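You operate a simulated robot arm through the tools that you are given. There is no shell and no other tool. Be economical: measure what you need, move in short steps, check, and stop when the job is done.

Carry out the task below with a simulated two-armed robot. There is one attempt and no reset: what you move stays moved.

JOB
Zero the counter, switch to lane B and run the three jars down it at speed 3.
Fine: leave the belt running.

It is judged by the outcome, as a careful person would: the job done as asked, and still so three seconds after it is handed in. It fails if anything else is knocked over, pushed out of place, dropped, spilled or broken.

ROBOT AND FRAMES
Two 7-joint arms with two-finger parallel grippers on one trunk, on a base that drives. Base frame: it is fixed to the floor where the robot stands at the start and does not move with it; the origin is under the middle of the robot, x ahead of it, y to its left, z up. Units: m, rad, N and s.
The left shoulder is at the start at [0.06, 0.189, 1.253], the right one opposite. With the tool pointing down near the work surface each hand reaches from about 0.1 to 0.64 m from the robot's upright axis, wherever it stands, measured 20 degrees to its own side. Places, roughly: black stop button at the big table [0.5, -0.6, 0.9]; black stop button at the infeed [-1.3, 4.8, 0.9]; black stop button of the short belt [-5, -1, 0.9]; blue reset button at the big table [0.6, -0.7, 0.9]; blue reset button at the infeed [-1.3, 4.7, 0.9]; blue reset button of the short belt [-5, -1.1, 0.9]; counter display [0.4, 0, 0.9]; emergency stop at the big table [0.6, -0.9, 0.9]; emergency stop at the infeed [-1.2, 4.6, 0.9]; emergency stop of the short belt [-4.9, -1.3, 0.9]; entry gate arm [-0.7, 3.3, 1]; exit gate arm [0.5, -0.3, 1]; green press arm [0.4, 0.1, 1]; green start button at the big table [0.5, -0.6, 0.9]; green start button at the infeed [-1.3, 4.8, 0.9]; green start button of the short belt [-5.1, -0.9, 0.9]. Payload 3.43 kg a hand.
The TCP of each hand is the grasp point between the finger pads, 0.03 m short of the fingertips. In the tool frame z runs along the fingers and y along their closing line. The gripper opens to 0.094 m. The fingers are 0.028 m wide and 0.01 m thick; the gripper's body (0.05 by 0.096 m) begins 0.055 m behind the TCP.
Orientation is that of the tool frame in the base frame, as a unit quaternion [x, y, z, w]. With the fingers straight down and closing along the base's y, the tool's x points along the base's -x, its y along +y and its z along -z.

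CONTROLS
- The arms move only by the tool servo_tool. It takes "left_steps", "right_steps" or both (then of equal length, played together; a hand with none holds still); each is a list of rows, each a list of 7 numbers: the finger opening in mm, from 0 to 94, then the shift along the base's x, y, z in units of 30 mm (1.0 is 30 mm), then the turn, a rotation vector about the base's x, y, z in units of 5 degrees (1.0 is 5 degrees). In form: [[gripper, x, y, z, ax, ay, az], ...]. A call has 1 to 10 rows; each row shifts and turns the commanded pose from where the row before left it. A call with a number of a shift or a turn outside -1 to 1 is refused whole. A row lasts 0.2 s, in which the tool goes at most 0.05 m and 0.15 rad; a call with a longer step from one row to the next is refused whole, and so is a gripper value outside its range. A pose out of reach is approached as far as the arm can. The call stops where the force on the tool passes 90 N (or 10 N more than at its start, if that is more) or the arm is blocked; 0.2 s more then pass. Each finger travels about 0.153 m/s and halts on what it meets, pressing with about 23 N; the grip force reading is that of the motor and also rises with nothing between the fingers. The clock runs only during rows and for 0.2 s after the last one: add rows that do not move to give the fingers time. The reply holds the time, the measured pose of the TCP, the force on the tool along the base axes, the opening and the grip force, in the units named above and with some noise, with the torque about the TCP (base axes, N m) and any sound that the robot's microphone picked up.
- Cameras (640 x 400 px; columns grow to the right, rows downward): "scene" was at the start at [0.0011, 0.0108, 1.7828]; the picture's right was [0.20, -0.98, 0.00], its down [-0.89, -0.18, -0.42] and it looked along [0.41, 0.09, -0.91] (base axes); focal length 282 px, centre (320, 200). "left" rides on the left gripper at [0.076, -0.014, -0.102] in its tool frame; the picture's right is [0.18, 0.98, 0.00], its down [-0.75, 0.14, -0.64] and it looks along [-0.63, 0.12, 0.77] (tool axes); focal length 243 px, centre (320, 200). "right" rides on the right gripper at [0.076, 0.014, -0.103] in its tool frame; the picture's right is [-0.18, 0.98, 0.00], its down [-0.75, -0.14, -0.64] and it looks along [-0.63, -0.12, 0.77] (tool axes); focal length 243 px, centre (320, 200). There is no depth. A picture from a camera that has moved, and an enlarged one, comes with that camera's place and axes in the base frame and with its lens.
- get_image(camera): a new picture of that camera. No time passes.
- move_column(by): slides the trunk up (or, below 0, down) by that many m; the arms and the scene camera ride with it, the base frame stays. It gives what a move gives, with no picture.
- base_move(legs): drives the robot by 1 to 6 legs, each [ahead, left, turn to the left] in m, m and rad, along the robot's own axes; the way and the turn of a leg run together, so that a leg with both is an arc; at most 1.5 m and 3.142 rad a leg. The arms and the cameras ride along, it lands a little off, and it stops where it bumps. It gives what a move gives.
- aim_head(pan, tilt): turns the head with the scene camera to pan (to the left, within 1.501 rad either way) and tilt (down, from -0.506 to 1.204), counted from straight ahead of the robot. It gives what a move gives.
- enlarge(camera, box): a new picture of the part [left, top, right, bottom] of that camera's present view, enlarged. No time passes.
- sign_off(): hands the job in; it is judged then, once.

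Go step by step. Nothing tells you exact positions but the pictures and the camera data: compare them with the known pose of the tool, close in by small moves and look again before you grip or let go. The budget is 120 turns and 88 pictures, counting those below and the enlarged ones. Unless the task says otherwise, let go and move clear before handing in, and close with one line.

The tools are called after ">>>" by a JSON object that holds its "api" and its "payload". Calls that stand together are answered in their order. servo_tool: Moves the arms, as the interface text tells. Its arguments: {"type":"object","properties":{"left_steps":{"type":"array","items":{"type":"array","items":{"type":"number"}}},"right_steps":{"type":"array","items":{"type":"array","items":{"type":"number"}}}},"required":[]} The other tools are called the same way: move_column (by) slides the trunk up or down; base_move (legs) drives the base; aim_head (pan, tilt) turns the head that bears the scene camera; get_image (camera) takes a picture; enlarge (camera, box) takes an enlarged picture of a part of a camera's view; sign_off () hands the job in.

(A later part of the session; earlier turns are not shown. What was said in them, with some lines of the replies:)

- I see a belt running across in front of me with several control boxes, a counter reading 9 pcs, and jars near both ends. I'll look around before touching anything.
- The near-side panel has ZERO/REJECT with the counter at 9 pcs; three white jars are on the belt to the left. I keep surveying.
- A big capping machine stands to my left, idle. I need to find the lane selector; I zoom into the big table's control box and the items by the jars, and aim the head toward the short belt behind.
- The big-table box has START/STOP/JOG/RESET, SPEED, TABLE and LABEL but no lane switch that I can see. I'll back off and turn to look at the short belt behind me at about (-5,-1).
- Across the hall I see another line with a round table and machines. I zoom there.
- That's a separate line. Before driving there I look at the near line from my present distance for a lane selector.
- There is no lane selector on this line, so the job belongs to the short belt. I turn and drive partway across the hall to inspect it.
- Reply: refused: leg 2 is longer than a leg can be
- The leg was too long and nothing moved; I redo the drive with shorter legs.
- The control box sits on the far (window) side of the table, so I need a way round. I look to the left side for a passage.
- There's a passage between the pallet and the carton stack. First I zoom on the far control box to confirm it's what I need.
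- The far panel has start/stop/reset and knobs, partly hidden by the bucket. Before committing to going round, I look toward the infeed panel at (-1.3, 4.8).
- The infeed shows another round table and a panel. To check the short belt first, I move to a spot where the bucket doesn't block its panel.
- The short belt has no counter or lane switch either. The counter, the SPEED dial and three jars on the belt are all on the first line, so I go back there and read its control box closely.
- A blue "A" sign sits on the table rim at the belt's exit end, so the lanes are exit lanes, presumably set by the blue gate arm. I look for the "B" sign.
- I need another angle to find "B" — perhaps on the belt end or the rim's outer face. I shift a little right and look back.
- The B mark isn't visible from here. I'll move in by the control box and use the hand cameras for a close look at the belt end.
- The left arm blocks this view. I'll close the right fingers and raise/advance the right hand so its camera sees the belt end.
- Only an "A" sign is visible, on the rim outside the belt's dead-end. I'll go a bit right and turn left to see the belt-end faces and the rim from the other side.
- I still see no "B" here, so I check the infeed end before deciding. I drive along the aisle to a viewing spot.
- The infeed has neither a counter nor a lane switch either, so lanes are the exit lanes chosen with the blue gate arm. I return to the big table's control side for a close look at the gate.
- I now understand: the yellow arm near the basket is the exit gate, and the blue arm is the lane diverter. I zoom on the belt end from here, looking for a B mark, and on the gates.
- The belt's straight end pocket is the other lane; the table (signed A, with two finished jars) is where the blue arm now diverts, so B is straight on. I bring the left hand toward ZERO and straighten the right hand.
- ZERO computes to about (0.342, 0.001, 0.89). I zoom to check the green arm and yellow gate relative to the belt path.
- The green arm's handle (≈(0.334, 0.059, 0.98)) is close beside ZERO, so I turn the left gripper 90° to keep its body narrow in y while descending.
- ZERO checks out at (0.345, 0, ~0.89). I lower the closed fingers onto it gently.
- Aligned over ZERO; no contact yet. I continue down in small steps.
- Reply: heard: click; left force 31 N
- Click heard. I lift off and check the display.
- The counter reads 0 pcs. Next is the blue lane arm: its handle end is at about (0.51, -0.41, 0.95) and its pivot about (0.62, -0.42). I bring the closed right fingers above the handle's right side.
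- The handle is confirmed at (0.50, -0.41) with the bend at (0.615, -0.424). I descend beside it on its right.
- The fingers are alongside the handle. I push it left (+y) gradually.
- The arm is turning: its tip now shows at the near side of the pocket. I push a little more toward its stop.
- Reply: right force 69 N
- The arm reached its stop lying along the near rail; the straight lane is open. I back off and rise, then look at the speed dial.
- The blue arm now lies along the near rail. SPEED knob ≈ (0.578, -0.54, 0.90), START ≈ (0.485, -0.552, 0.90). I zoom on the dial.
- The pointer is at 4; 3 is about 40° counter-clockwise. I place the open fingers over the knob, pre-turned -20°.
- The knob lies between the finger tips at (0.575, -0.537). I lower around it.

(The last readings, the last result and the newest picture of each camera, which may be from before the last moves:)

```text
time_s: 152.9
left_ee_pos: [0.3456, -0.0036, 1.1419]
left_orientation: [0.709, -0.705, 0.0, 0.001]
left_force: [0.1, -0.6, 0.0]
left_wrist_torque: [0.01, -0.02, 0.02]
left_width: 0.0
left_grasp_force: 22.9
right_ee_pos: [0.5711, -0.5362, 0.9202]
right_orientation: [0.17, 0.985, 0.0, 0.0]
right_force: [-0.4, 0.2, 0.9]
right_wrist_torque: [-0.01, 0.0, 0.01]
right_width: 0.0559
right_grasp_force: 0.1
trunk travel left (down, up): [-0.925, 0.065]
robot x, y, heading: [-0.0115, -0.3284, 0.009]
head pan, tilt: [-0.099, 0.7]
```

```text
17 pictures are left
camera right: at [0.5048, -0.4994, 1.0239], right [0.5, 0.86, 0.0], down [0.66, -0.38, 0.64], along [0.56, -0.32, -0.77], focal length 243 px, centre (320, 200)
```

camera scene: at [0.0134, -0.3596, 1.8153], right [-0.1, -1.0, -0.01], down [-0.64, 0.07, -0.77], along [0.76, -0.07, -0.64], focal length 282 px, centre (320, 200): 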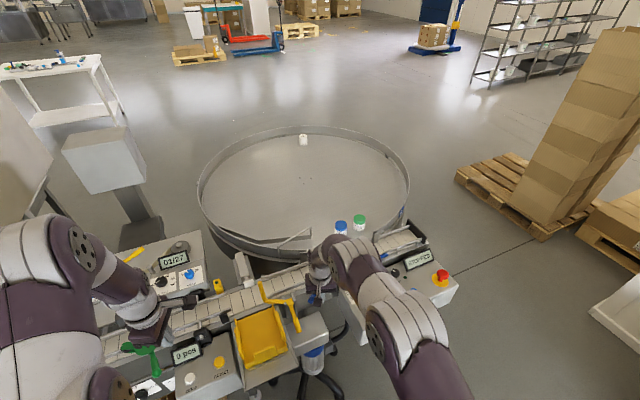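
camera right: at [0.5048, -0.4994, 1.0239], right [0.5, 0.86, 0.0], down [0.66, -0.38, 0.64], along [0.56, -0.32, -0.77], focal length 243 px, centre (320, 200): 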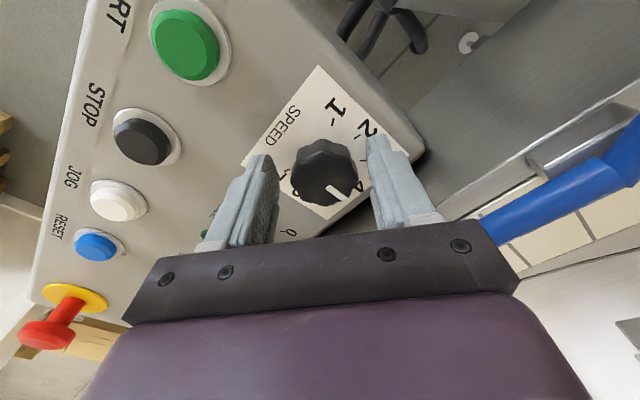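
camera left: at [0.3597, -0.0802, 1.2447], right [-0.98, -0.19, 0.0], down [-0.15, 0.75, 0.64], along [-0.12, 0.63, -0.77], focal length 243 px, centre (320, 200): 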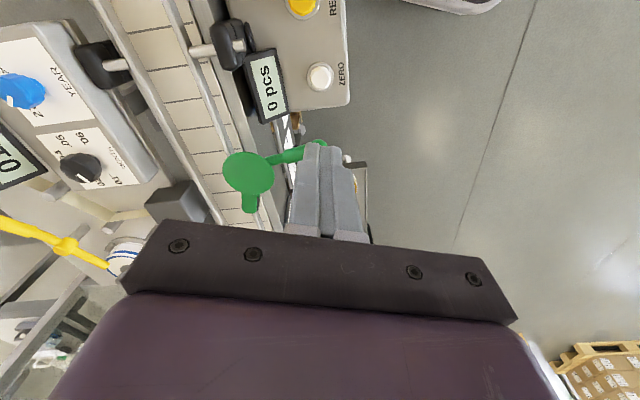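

>>> {"api": "servo_tool", "payload": {"right_steps": [[50, 0.12, -0.05, -0.15, 0, 0, 0], [40, 0, 0, -0.1, 0, 0, 0]]}}

```text
time_s: 153.5
left_ee_pos: [0.3447, -0.0033, 1.1422]
left_orientation: [0.71, -0.705, 0.001, 0.0]
left_force: [0.2, 0.9, 0.7]
left_wrist_torque: [0.02, 0.03, 0.01]
left_width: 0.0
left_grasp_force: 22.4
right_ee_pos: [0.5745, -0.5376, 0.9145]
right_orientation: [0.169, 0.986, 0.0, 0.002]
right_force: [-0.3, 1.2, 5.3]
right_wrist_torque: [0.19, 0.03, 0.04]
right_width: 0.0406
right_grasp_force: 0.9
trunk travel left (down, up): [-0.925, 0.065]
robot x, y, heading: [-0.0138, -0.3312, 0.003]
head pan, tilt: [-0.099, 0.7]
```

Slight touch on the panel; I ease up 2 mm and close on the knob.

>>> {"api": "servo_tool", "payload": {"right_steps": [[40, 0, 0, 0.08, 0, 0, 0], [20, 0, 0, 0, 0, 0, 0], [10, 0, 0, 0, 0, 0, 0]]}}

```text
time_s: 154.3
left_ee_pos: [0.346, -0.0027, 1.1423]
left_orientation: [0.709, -0.705, 0.0, 0.0]
left_force: [-0.1, -0.5, 0.1]
left_wrist_torque: [-0.02, -0.02, 0.02]
left_width: 0.0001
left_grasp_force: 22.9
right_ee_pos: [0.5753, -0.5376, 0.9146]
right_orientation: [0.169, 0.986, -0.001, -0.002]
right_force: [0.2, 7.1, -11.2]
right_wrist_torque: [0.11, -0.58, 0.0]
right_width: 0.0375
right_grasp_force: 44.8
trunk travel left (down, up): [-0.925, 0.065]
robot x, y, heading: [-0.0091, -0.3283, 0.005]
head pan, tilt: [-0.099, 0.7]
```

Gripped (37 mm knob). I turn it 40° counter-clockwise.

>>> {"api": "servo_tool", "payload": {"right_steps": [[10, 0, 0, 0, 0, 0, 1], [10, 0, 0, 0, 0, 0, 1], [10, 0, 0, 0, 0, 0, 1], [10, 0, 0, 0, 0, 0, 1], [10, 0, 0, 0, 0, 0, 1], [10, 0, 0, 0, 0, 0, 1], [10, 0, 0, 0, 0, 0, 1], [10, 0, 0, 0, 0, 0, 1]]}}

>>> {"api": "get_image", "payload": {"camera": "right"}}

```text
time_s: 156.1
left_ee_pos: [0.3471, -0.001, 1.1399]
left_orientation: [0.71, -0.704, -0.001, 0.001]
left_force: [0.7, 0.5, 0.4]
left_wrist_torque: [0.02, 0.01, 0.01]
left_width: 0.0001
left_grasp_force: 23.1
right_ee_pos: [0.5756, -0.5366, 0.9157]
right_orientation: [-0.178, 0.984, -0.001, -0.004]
right_force: [-9.6, 23.5, -32.9]
right_wrist_torque: [0.48, -0.15, 0.0]
right_width: 0.0374
right_grasp_force: 45.1
trunk travel left (down, up): [-0.925, 0.065]
robot x, y, heading: [-0.0136, -0.3333, 0.007]
head pan, tilt: [-0.099, 0.7]
```

```text
16 pictures are left
camera right: at [0.5003, -0.5516, 1.019], right [-0.17, 0.98, 0.0], down [0.76, 0.13, 0.64], along [0.63, 0.11, -0.77], focal length 243 px, centre (320, 200)
```

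right: 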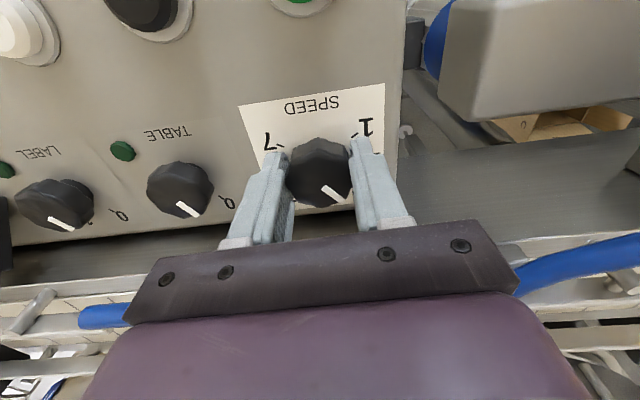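

Pointer has moved with it. I open, rise and check the dial.

>>> {"api": "servo_tool", "payload": {"right_steps": [[30, 0, 0, 0, 0, 0, 0], [60, 0, 0, 0, 0, 0, 0], [60, 0, 0, 0.5, 0, 0, 0], [60, 0, 0, 0.8, 0, 0, 0], [60, 0, 0, 0.8, 0, 0, 0], [60, 0, 0, 0.8, 0, 0, 0]]}}

>>> {"api": "enlarge", "payload": {"camera": "right", "box": [160, 0, 460, 190]}}

```text
time_s: 157.5
left_ee_pos: [0.3458, -0.0038, 1.1427]
left_orientation: [0.709, -0.705, 0.0, -0.001]
left_force: [-0.5, -0.4, -0.4]
left_wrist_torque: [-0.02, -0.02, 0.01]
left_width: 0.0
left_grasp_force: 23.0
right_ee_pos: [0.5742, -0.5358, 1.0047]
right_orientation: [-0.177, 0.984, 0.0, -0.001]
right_force: [0.6, -0.1, 0.6]
right_wrist_torque: [0.0, -0.01, -0.01]
right_width: 0.06
right_grasp_force: 0.0
trunk travel left (down, up): [-0.925, 0.065]
robot x, y, heading: [-0.0111, -0.3289, 0.009]
head pan, tilt: [-0.099, 0.7]
```

```text
2.11 times, centred on (310, 95) of right
camera zoom: at [0.4973, -0.5519, 1.109], right [-0.17, 0.99, 0.0], down [0.76, 0.13, 0.64], along [0.63, 0.11, -0.77], focal length 511 px, centre (341, 421)
```

zoom: 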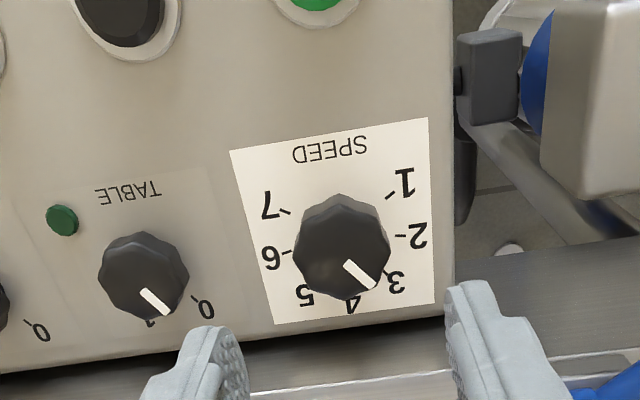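

SPEED now reads 3. Next START at about (0.485, -0.552): I close the fingers and hover above it.

>>> {"api": "servo_tool", "payload": {"right_steps": [[30, -0.75, -0.13, 0, 0, 0, 0], [0, -0.75, -0.13, 0, 0, 0, 0], [0, -0.75, -0.13, 0, 0, 0, 0], [0, -0.72, -0.13, -0.6, 0, 0, 0], [0, 0, 0, -0.8, 0, 0, 0]]}}

>>> {"api": "get_image", "payload": {"camera": "right"}}

```text
time_s: 158.7
left_ee_pos: [0.3466, -0.0027, 1.1437]
left_orientation: [0.71, -0.705, -0.001, 0.0]
left_force: [0.2, 0.4, 0.3]
left_wrist_torque: [0.02, 0.0, 0.01]
left_width: 0.0001
left_grasp_force: 22.4
right_ee_pos: [0.4864, -0.5544, 0.9623]
right_orientation: [-0.176, 0.984, 0.0, 0.0]
right_force: [0.1, -0.3, -0.5]
right_wrist_torque: [0.02, -0.02, 0.0]
right_width: 0.0
right_grasp_force: 22.8
trunk travel left (down, up): [-0.925, 0.065]
robot x, y, heading: [-0.0108, -0.331, 0.006]
head pan, tilt: [-0.099, 0.7]
```

```text
14 pictures are left
camera right: at [0.4103, -0.5687, 1.0648], right [-0.17, 0.99, 0.0], down [0.76, 0.13, 0.64], along [0.63, 0.11, -0.77], focal length 243 px, centre (320, 200)
```

right: 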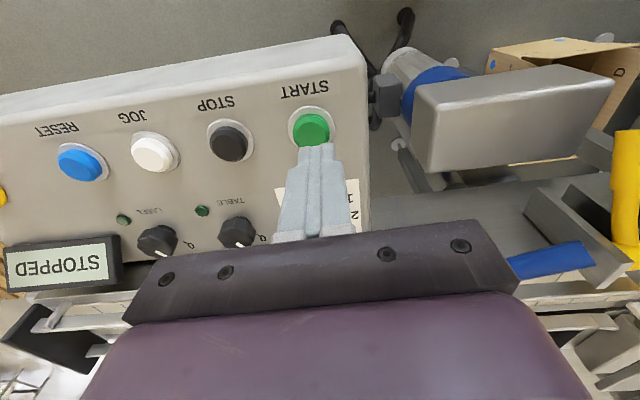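

START is just beneath the tips. I shift 7 mm and press down in small steps.

>>> {"api": "servo_tool", "payload": {"right_steps": [[0, 0, -0.25, -0.4, 0, 0, 0], [0, 0, 0, -0.3, 0, 0, 0], [0, 0, 0, -0.3, 0, 0, 0]]}}

>>> {"api": "servo_tool", "payload": {"right_steps": [[0, 0, 0, -0.15, 0, 0, 0], [0, 0, 0, -0.15, 0, 0, 0]]}}

```text
time_s: 159.5
left_ee_pos: [0.3458, -0.0029, 1.1419]
left_orientation: [0.71, -0.705, 0.0, -0.001]
left_force: [-0.2, -0.4, 0.1]
left_wrist_torque: [0.0, 0.01, 0.01]
left_width: 0.0
left_grasp_force: 23.2
right_ee_pos: [0.4863, -0.5625, 0.9331]
right_orientation: [-0.178, 0.984, -0.001, 0.0]
right_force: [-0.7, -0.3, 0.3]
right_wrist_torque: [0.01, -0.02, -0.01]
right_width: 0.0
right_grasp_force: 23.1
trunk travel left (down, up): [-0.925, 0.065]
robot x, y, heading: [-0.0123, -0.3295, 0.007]
head pan, tilt: [-0.099, 0.7]
```

```text
time_s: 160.1
left_ee_pos: [0.3454, -0.003, 1.1431]
left_orientation: [0.709, -0.705, 0.0, 0.0]
left_force: [0.2, 0.1, -0.8]
left_wrist_torque: [0.03, 0.0, 0.02]
left_width: 0.0
left_grasp_force: 22.9
right_ee_pos: [0.4885, -0.5612, 0.9231]
right_orientation: [-0.178, 0.984, -0.001, 0.001]
right_force: [0.5, 0.6, 1.6]
right_wrist_torque: [0.01, 0.01, 0.04]
right_width: 0.0003
right_grasp_force: 22.7
trunk travel left (down, up): [-0.925, 0.065]
robot x, y, heading: [-0.0092, -0.328, 0.003]
head pan, tilt: [-0.099, 0.7]
heard: click
```

Click heard. I lift off and look at the display and belt.

>>> {"api": "servo_tool", "payload": {"right_steps": [[0, 0, 0, 0.8, 0, 0, 0], [0, 0, 0, 1, 0, 0, 0], [0, 0, 0, 1, 0, 0, 0], [0, 0, 0, 1, 0, 0, 0]]}}

>>> {"api": "get_image", "payload": {"camera": "scene"}}

```text
time_s: 161.1
left_ee_pos: [0.3442, -0.0031, 1.1422]
left_orientation: [0.71, -0.704, 0.0, 0.0]
left_force: [0.1, -0.3, 0.2]
left_wrist_torque: [-0.01, -0.04, 0.01]
left_width: 0.0
left_grasp_force: 22.4
right_ee_pos: [0.4851, -0.5636, 1.0363]
right_orientation: [-0.177, 0.984, -0.001, 0.001]
right_force: [0.5, -0.4, -0.1]
right_wrist_torque: [0.01, 0.01, -0.02]
right_width: 0.0
right_grasp_force: 23.2
trunk travel left (down, up): [-0.925, 0.065]
robot x, y, heading: [-0.0084, -0.3296, 0.005]
head pan, tilt: [-0.099, 0.7]
```

```text
13 pictures are left
camera scene: at [0.0156, -0.34, 1.815], right [-0.09, -1.0, 0.0], down [-0.64, 0.06, -0.77], along [0.76, -0.07, -0.64], focal length 282 px, centre (320, 200)
```

scene: 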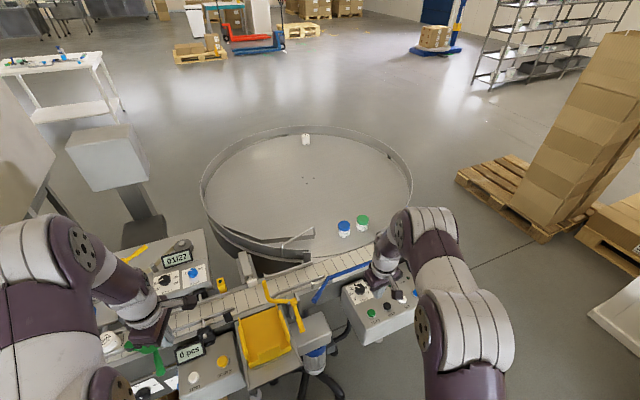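

Before the jars arrive, I raise both hands a little clear while time passes, then look again.

>>> {"api": "servo_tool", "payload": {"left_steps": [[0, -0.5, 0, 0.6, 0, 0, 0], [0, -0.5, 0, 0.6, 0, 0, 0], [0, -0.5, 0, 0.6, 0, 0, 0], [0, -0.5, 0, 0.6, 0, 0, 0], [0, -0.5, 0, 0.6, 0, 0, 0]], "right_steps": [[0, -0.8, 0, 0.8, 0, 0, 0], [0, -0.8, 0, 0.8, 0, 0, 0], [0, -0.8, 0, 0.8, 0, 0, 0], [0, -0.8, 0, 0.8, 0, 0, 0], [0, -0.8, 0, 0.8, 0, 0, 0]]}}

>>> {"api": "get_image", "payload": {"camera": "scene"}}

```text
time_s: 162.3
left_ee_pos: [0.2663, -0.0036, 1.2339]
left_orientation: [0.71, -0.704, 0.001, -0.001]
left_force: [-0.2, -0.2, 0.0]
left_wrist_torque: [0.02, -0.02, 0.02]
left_width: 0.0
left_grasp_force: 23.1
right_ee_pos: [0.3618, -0.5654, 1.1579]
right_orientation: [-0.177, 0.984, -0.001, 0.001]
right_force: [-0.1, 0.4, -0.4]
right_wrist_torque: [0.01, -0.06, 0.0]
right_width: 0.0
right_grasp_force: 22.9
trunk travel left (down, up): [-0.925, 0.065]
robot x, y, heading: [-0.0104, -0.3313, 0.01]
head pan, tilt: [-0.099, 0.7]
```

```text
12 pictures are left
camera scene: at [0.0119, -0.3403, 1.8151], right [-0.09, -1.0, 0.0], down [-0.64, 0.06, -0.77], along [0.76, -0.07, -0.64], focal length 282 px, centre (320, 200)
```

scene: 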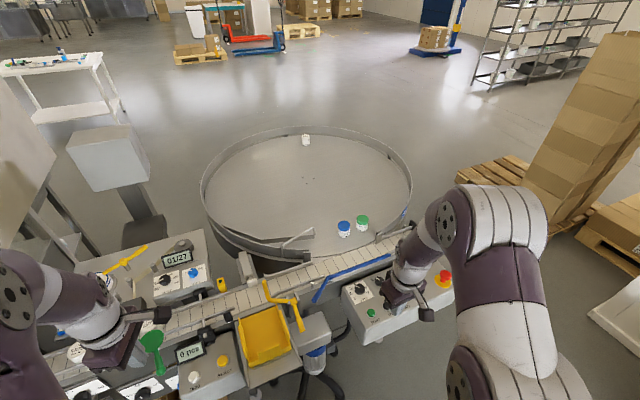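

>>> {"api": "get_image", "payload": {"camera": "right"}}

>>> {"api": "get_image", "payload": {"camera": "left"}}

```text
11 pictures are left
camera right: at [0.2864, -0.5793, 1.2618], right [-0.17, 0.99, 0.0], down [0.75, 0.13, 0.64], along [0.63, 0.11, -0.77], focal length 243 px, centre (320, 200)
```

right: 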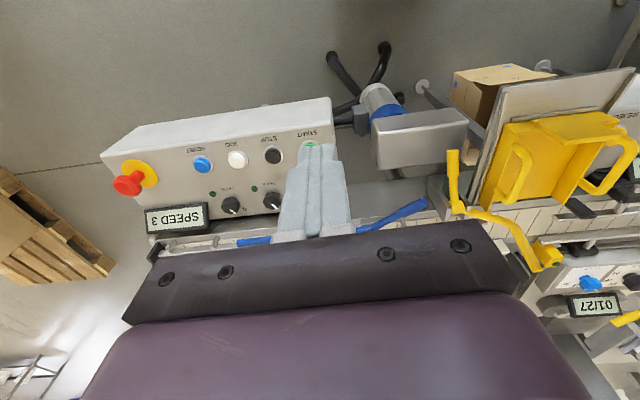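

```text
10 pictures are left
camera left: at [0.2814, -0.0792, 1.3357], right [-0.98, -0.19, 0.0], down [-0.15, 0.75, 0.64], along [-0.12, 0.63, -0.77], focal length 243 px, centre (320, 200)
```

left: 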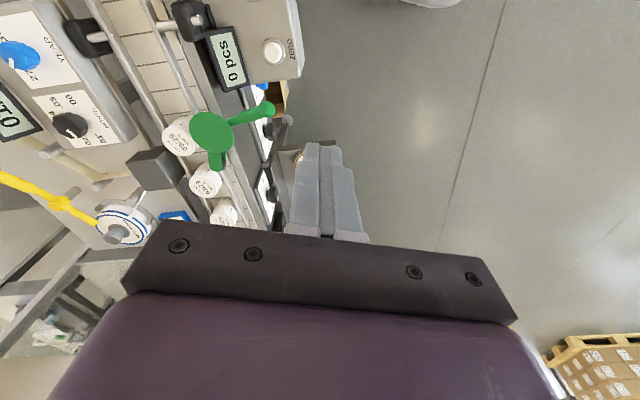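

The display shows SPEED 3 and the jars are moving, passing the green arm. I wait and watch.

>>> {"api": "servo_tool", "payload": {"left_steps": [[0, 0, 0, 0, 0, 0, 0], [0, 0, 0, 0, 0, 0, 0], [0, 0, 0, 0, 0, 0, 0], [0, 0, 0, 0, 0, 0, 0], [0, 0, 0, 0, 0, 0, 0], [0, 0, 0, 0, 0, 0, 0], [0, 0, 0, 0, 0, 0, 0], [0, 0, 0, 0, 0, 0, 0], [0, 0, 0, 0, 0, 0, 0]]}}

>>> {"api": "get_image", "payload": {"camera": "scene"}}

```text
time_s: 164.3
left_ee_pos: [0.2707, -0.0013, 1.2353]
left_orientation: [0.71, -0.705, 0.0, 0.0]
left_force: [0.2, -0.9, 0.5]
left_wrist_torque: [-0.02, -0.01, 0.01]
left_width: 0.0
left_grasp_force: 22.8
right_ee_pos: [0.365, -0.5651, 1.1579]
right_orientation: [-0.177, 0.984, 0.001, 0.0]
right_force: [0.1, 0.1, 0.6]
right_wrist_torque: [0.0, -0.01, 0.02]
right_width: 0.0
right_grasp_force: 22.7
trunk travel left (down, up): [-0.925, 0.065]
robot x, y, heading: [-0.0107, -0.3302, 0.01]
head pan, tilt: [-0.099, 0.7]
```

```text
9 pictures are left
camera scene: at [0.0166, -0.3402, 1.8151], right [-0.09, -1.0, 0.0], down [-0.64, 0.06, -0.76], along [0.76, -0.07, -0.64], focal length 282 px, centre (320, 200)
```

scene: 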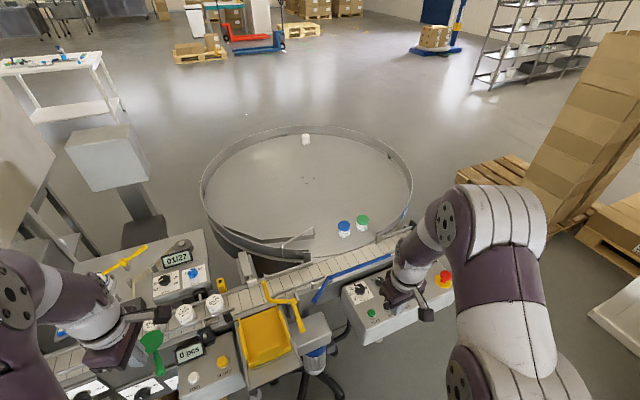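

Two jars are past the counter area, running fine. I wait on, retracting the right hand for a better view.

>>> {"api": "servo_tool", "payload": {"right_steps": [[0, -0.3, -0.5, 0.5, 0, 0, 0], [0, -0.3, -0.5, 0.5, 0, 0, 0], [0, -0.3, -0.5, 0.5, 0, 0, 0], [0, -0.3, -0.5, 0.5, 0, 0, 0], [0, -0.3, -0.5, 0.5, 0, 0, 0], [0, -0.3, -0.5, 0.5, 0, 0, 0], [0, 0, -0.5, 0, 0, 0, 0], [0, 0, -0.5, 0, 0, 0, 0], [0, 0, -0.5, 0, 0, 0, 0], [0, 0, -0.5, 0, 0, 0, 0]]}}

>>> {"api": "get_image", "payload": {"camera": "scene"}}

```text
time_s: 166.5
left_ee_pos: [0.2697, -0.0032, 1.233]
left_orientation: [0.71, -0.704, 0.0, -0.001]
left_force: [-0.5, -0.6, 0.1]
left_wrist_torque: [0.01, 0.01, -0.02]
left_width: 0.0
left_grasp_force: 23.2
right_ee_pos: [0.3115, -0.714, 1.2481]
right_orientation: [-0.178, 0.984, 0.0, 0.0]
right_force: [0.9, 0.1, -0.3]
right_wrist_torque: [-0.01, 0.01, -0.02]
right_width: 0.0
right_grasp_force: 22.8
trunk travel left (down, up): [-0.925, 0.065]
robot x, y, heading: [-0.0088, -0.3297, 0.008]
head pan, tilt: [-0.099, 0.7]
```

```text
8 pictures are left
camera scene: at [0.0168, -0.3411, 1.815], right [-0.09, -1.0, 0.0], down [-0.64, 0.06, -0.76], along [0.76, -0.07, -0.64], focal length 282 px, centre (320, 200)
```

scene: 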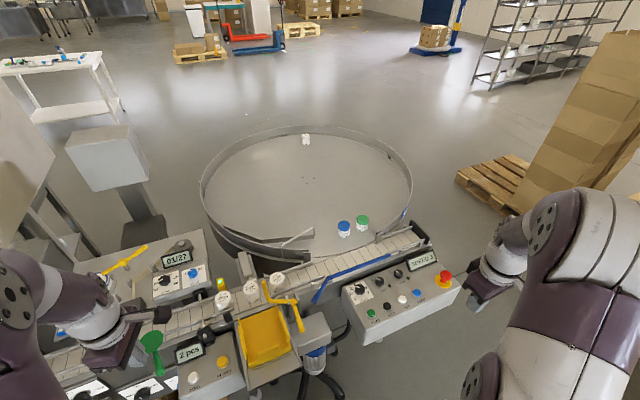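

The counter shows 2 and the jars pass the open exit gate. I keep waiting.

>>> {"api": "servo_tool", "payload": {"left_steps": [[0, 0, 0, 0, 0, 0, 0], [0, 0, 0, 0, 0, 0, 0], [0, 0, 0, 0, 0, 0, 0], [0, 0, 0, 0, 0, 0, 0], [0, 0, 0, 0, 0, 0, 0], [0, 0, 0, 0, 0, 0, 0], [0, 0, 0, 0, 0, 0, 0], [0, 0, 0, 0, 0, 0, 0], [0, 0, 0, 0, 0, 0, 0], [0, 0, 0, 0, 0, 0, 0]]}}

>>> {"api": "servo_tool", "payload": {"left_steps": [[0, 0, 0, 0, 0, 0, 0], [0, 0, 0, 0, 0, 0, 0], [0, 0, 0, 0, 0, 0, 0], [0, 0, 0, 0, 0, 0, 0], [0, 0, 0, 0, 0, 0, 0]]}}

>>> {"api": "get_image", "payload": {"camera": "scene"}}

```text
time_s: 168.7
left_ee_pos: [0.27, -0.0023, 1.2332]
left_orientation: [0.709, -0.705, 0.0, 0.0]
left_force: [0.6, 0.3, -0.3]
left_wrist_torque: [0.02, -0.02, -0.03]
left_width: 0.0001
left_grasp_force: 22.6
right_ee_pos: [0.3122, -0.7133, 1.2475]
right_orientation: [-0.177, 0.984, 0.001, 0.0]
right_force: [0.7, 0.5, -0.1]
right_wrist_torque: [0.0, 0.05, 0.0]
right_width: 0.0
right_grasp_force: 22.8
trunk travel left (down, up): [-0.925, 0.065]
robot x, y, heading: [-0.0037, -0.3295, 0.003]
head pan, tilt: [-0.099, 0.7]
```

```text
time_s: 169.9
left_ee_pos: [0.269, -0.0027, 1.2335]
left_orientation: [0.709, -0.705, 0.0, 0.0]
left_force: [-0.1, -1.0, 0.4]
left_wrist_torque: [0.0, 0.03, 0.0]
left_width: 0.0001
left_grasp_force: 22.8
right_ee_pos: [0.3114, -0.7135, 1.2469]
right_orientation: [-0.177, 0.984, 0.0, 0.0]
right_force: [-0.1, 0.4, 0.5]
right_wrist_torque: [0.0, 0.02, -0.02]
right_width: 0.0
right_grasp_force: 22.5
trunk travel left (down, up): [-0.925, 0.065]
robot x, y, heading: [-0.0106, -0.3304, 0.007]
head pan, tilt: [-0.099, 0.7]
```

```text
7 pictures are left
camera scene: at [0.0163, -0.3402, 1.8151], right [-0.09, -1.0, 0.0], down [-0.64, 0.06, -0.76], along [0.76, -0.07, -0.64], focal length 282 px, centre (320, 200)
```

scene: 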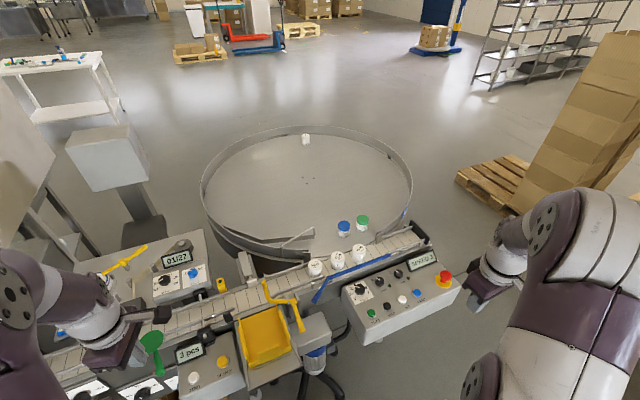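

Count is 3 and the jars are running straight along the blue arm toward the pocket. I wait a few more seconds.

>>> {"api": "servo_tool", "payload": {"left_steps": [[0, 0, 0, 0, 0, 0, 0], [0, 0, 0, 0, 0, 0, 0], [0, 0, 0, 0, 0, 0, 0], [0, 0, 0, 0, 0, 0, 0], [0, 0, 0, 0, 0, 0, 0], [0, 0, 0, 0, 0, 0, 0], [0, 0, 0, 0, 0, 0, 0], [0, 0, 0, 0, 0, 0, 0], [0, 0, 0, 0, 0, 0, 0], [0, 0, 0, 0, 0, 0, 0]]}}

>>> {"api": "servo_tool", "payload": {"left_steps": [[0, 0, 0, 0, 0, 0, 0], [0, 0, 0, 0, 0, 0, 0], [0, 0, 0, 0, 0, 0, 0], [0, 0, 0, 0, 0, 0, 0], [0, 0, 0, 0, 0, 0, 0], [0, 0, 0, 0, 0, 0, 0], [0, 0, 0, 0, 0, 0, 0], [0, 0, 0, 0, 0, 0, 0], [0, 0, 0, 0, 0, 0, 0], [0, 0, 0, 0, 0, 0, 0]]}}

>>> {"api": "enlarge", "payload": {"camera": "scene", "box": [160, 190, 480, 390]}}

```text
time_s: 172.1
left_ee_pos: [0.2702, -0.0024, 1.2331]
left_orientation: [0.709, -0.705, 0.0, 0.0]
left_force: [0.8, -0.3, -0.2]
left_wrist_torque: [0.01, 0.03, -0.03]
left_width: 0.0001
left_grasp_force: 23.1
right_ee_pos: [0.311, -0.7135, 1.2478]
right_orientation: [-0.178, 0.984, -0.001, 0.0]
right_force: [-0.2, 0.3, -0.3]
right_wrist_torque: [0.0, -0.01, 0.0]
right_width: 0.0
right_grasp_force: 22.2
trunk travel left (down, up): [-0.925, 0.065]
robot x, y, heading: [-0.0089, -0.3326, 0.001]
head pan, tilt: [-0.099, 0.7]
```

```text
time_s: 174.3
left_ee_pos: [0.2703, -0.0037, 1.2334]
left_orientation: [0.71, -0.705, 0.0, -0.001]
left_force: [-0.4, 0.6, 0.2]
left_wrist_torque: [-0.03, 0.0, -0.05]
left_width: 0.0001
left_grasp_force: 22.6
right_ee_pos: [0.3122, -0.7131, 1.248]
right_orientation: [-0.177, 0.984, -0.001, 0.0]
right_force: [0.6, 0.5, 0.0]
right_wrist_torque: [0.0, -0.02, -0.04]
right_width: 0.0
right_grasp_force: 23.0
trunk travel left (down, up): [-0.925, 0.065]
robot x, y, heading: [-0.0118, -0.3324, 0.01]
head pan, tilt: [-0.099, 0.7]
```

```text
2.00 times, centred on (320, 290) of scene
camera zoom: at [0.0163, -0.3402, 1.8151], right [-0.09, -1.0, 0.0], down [-0.64, 0.06, -0.76], along [0.76, -0.07, -0.64], focal length 564 px, centre (320, 20)
```

zoom: 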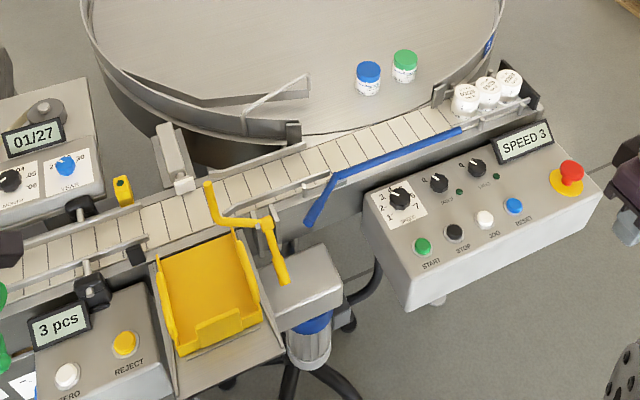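

All three jars stand upright in the straight end lane, the counter reads 3 pcs after zeroing, and the belt is still running at SPEED 3. Both hands are clear, so I hand the job in.

>>> {"api": "sign_off", "payload": {}}

```text
The job is handed in.
```

I zeroed the counter, switched the blue lane arm and ran the three jars down the straight end lane at speed 3. They stand upright at the end, the counter reads 3 pcs, and the belt is still running. I found no "B" sign: I took the straight lane to be lane B because the other route, onto the round table, is signed "A".
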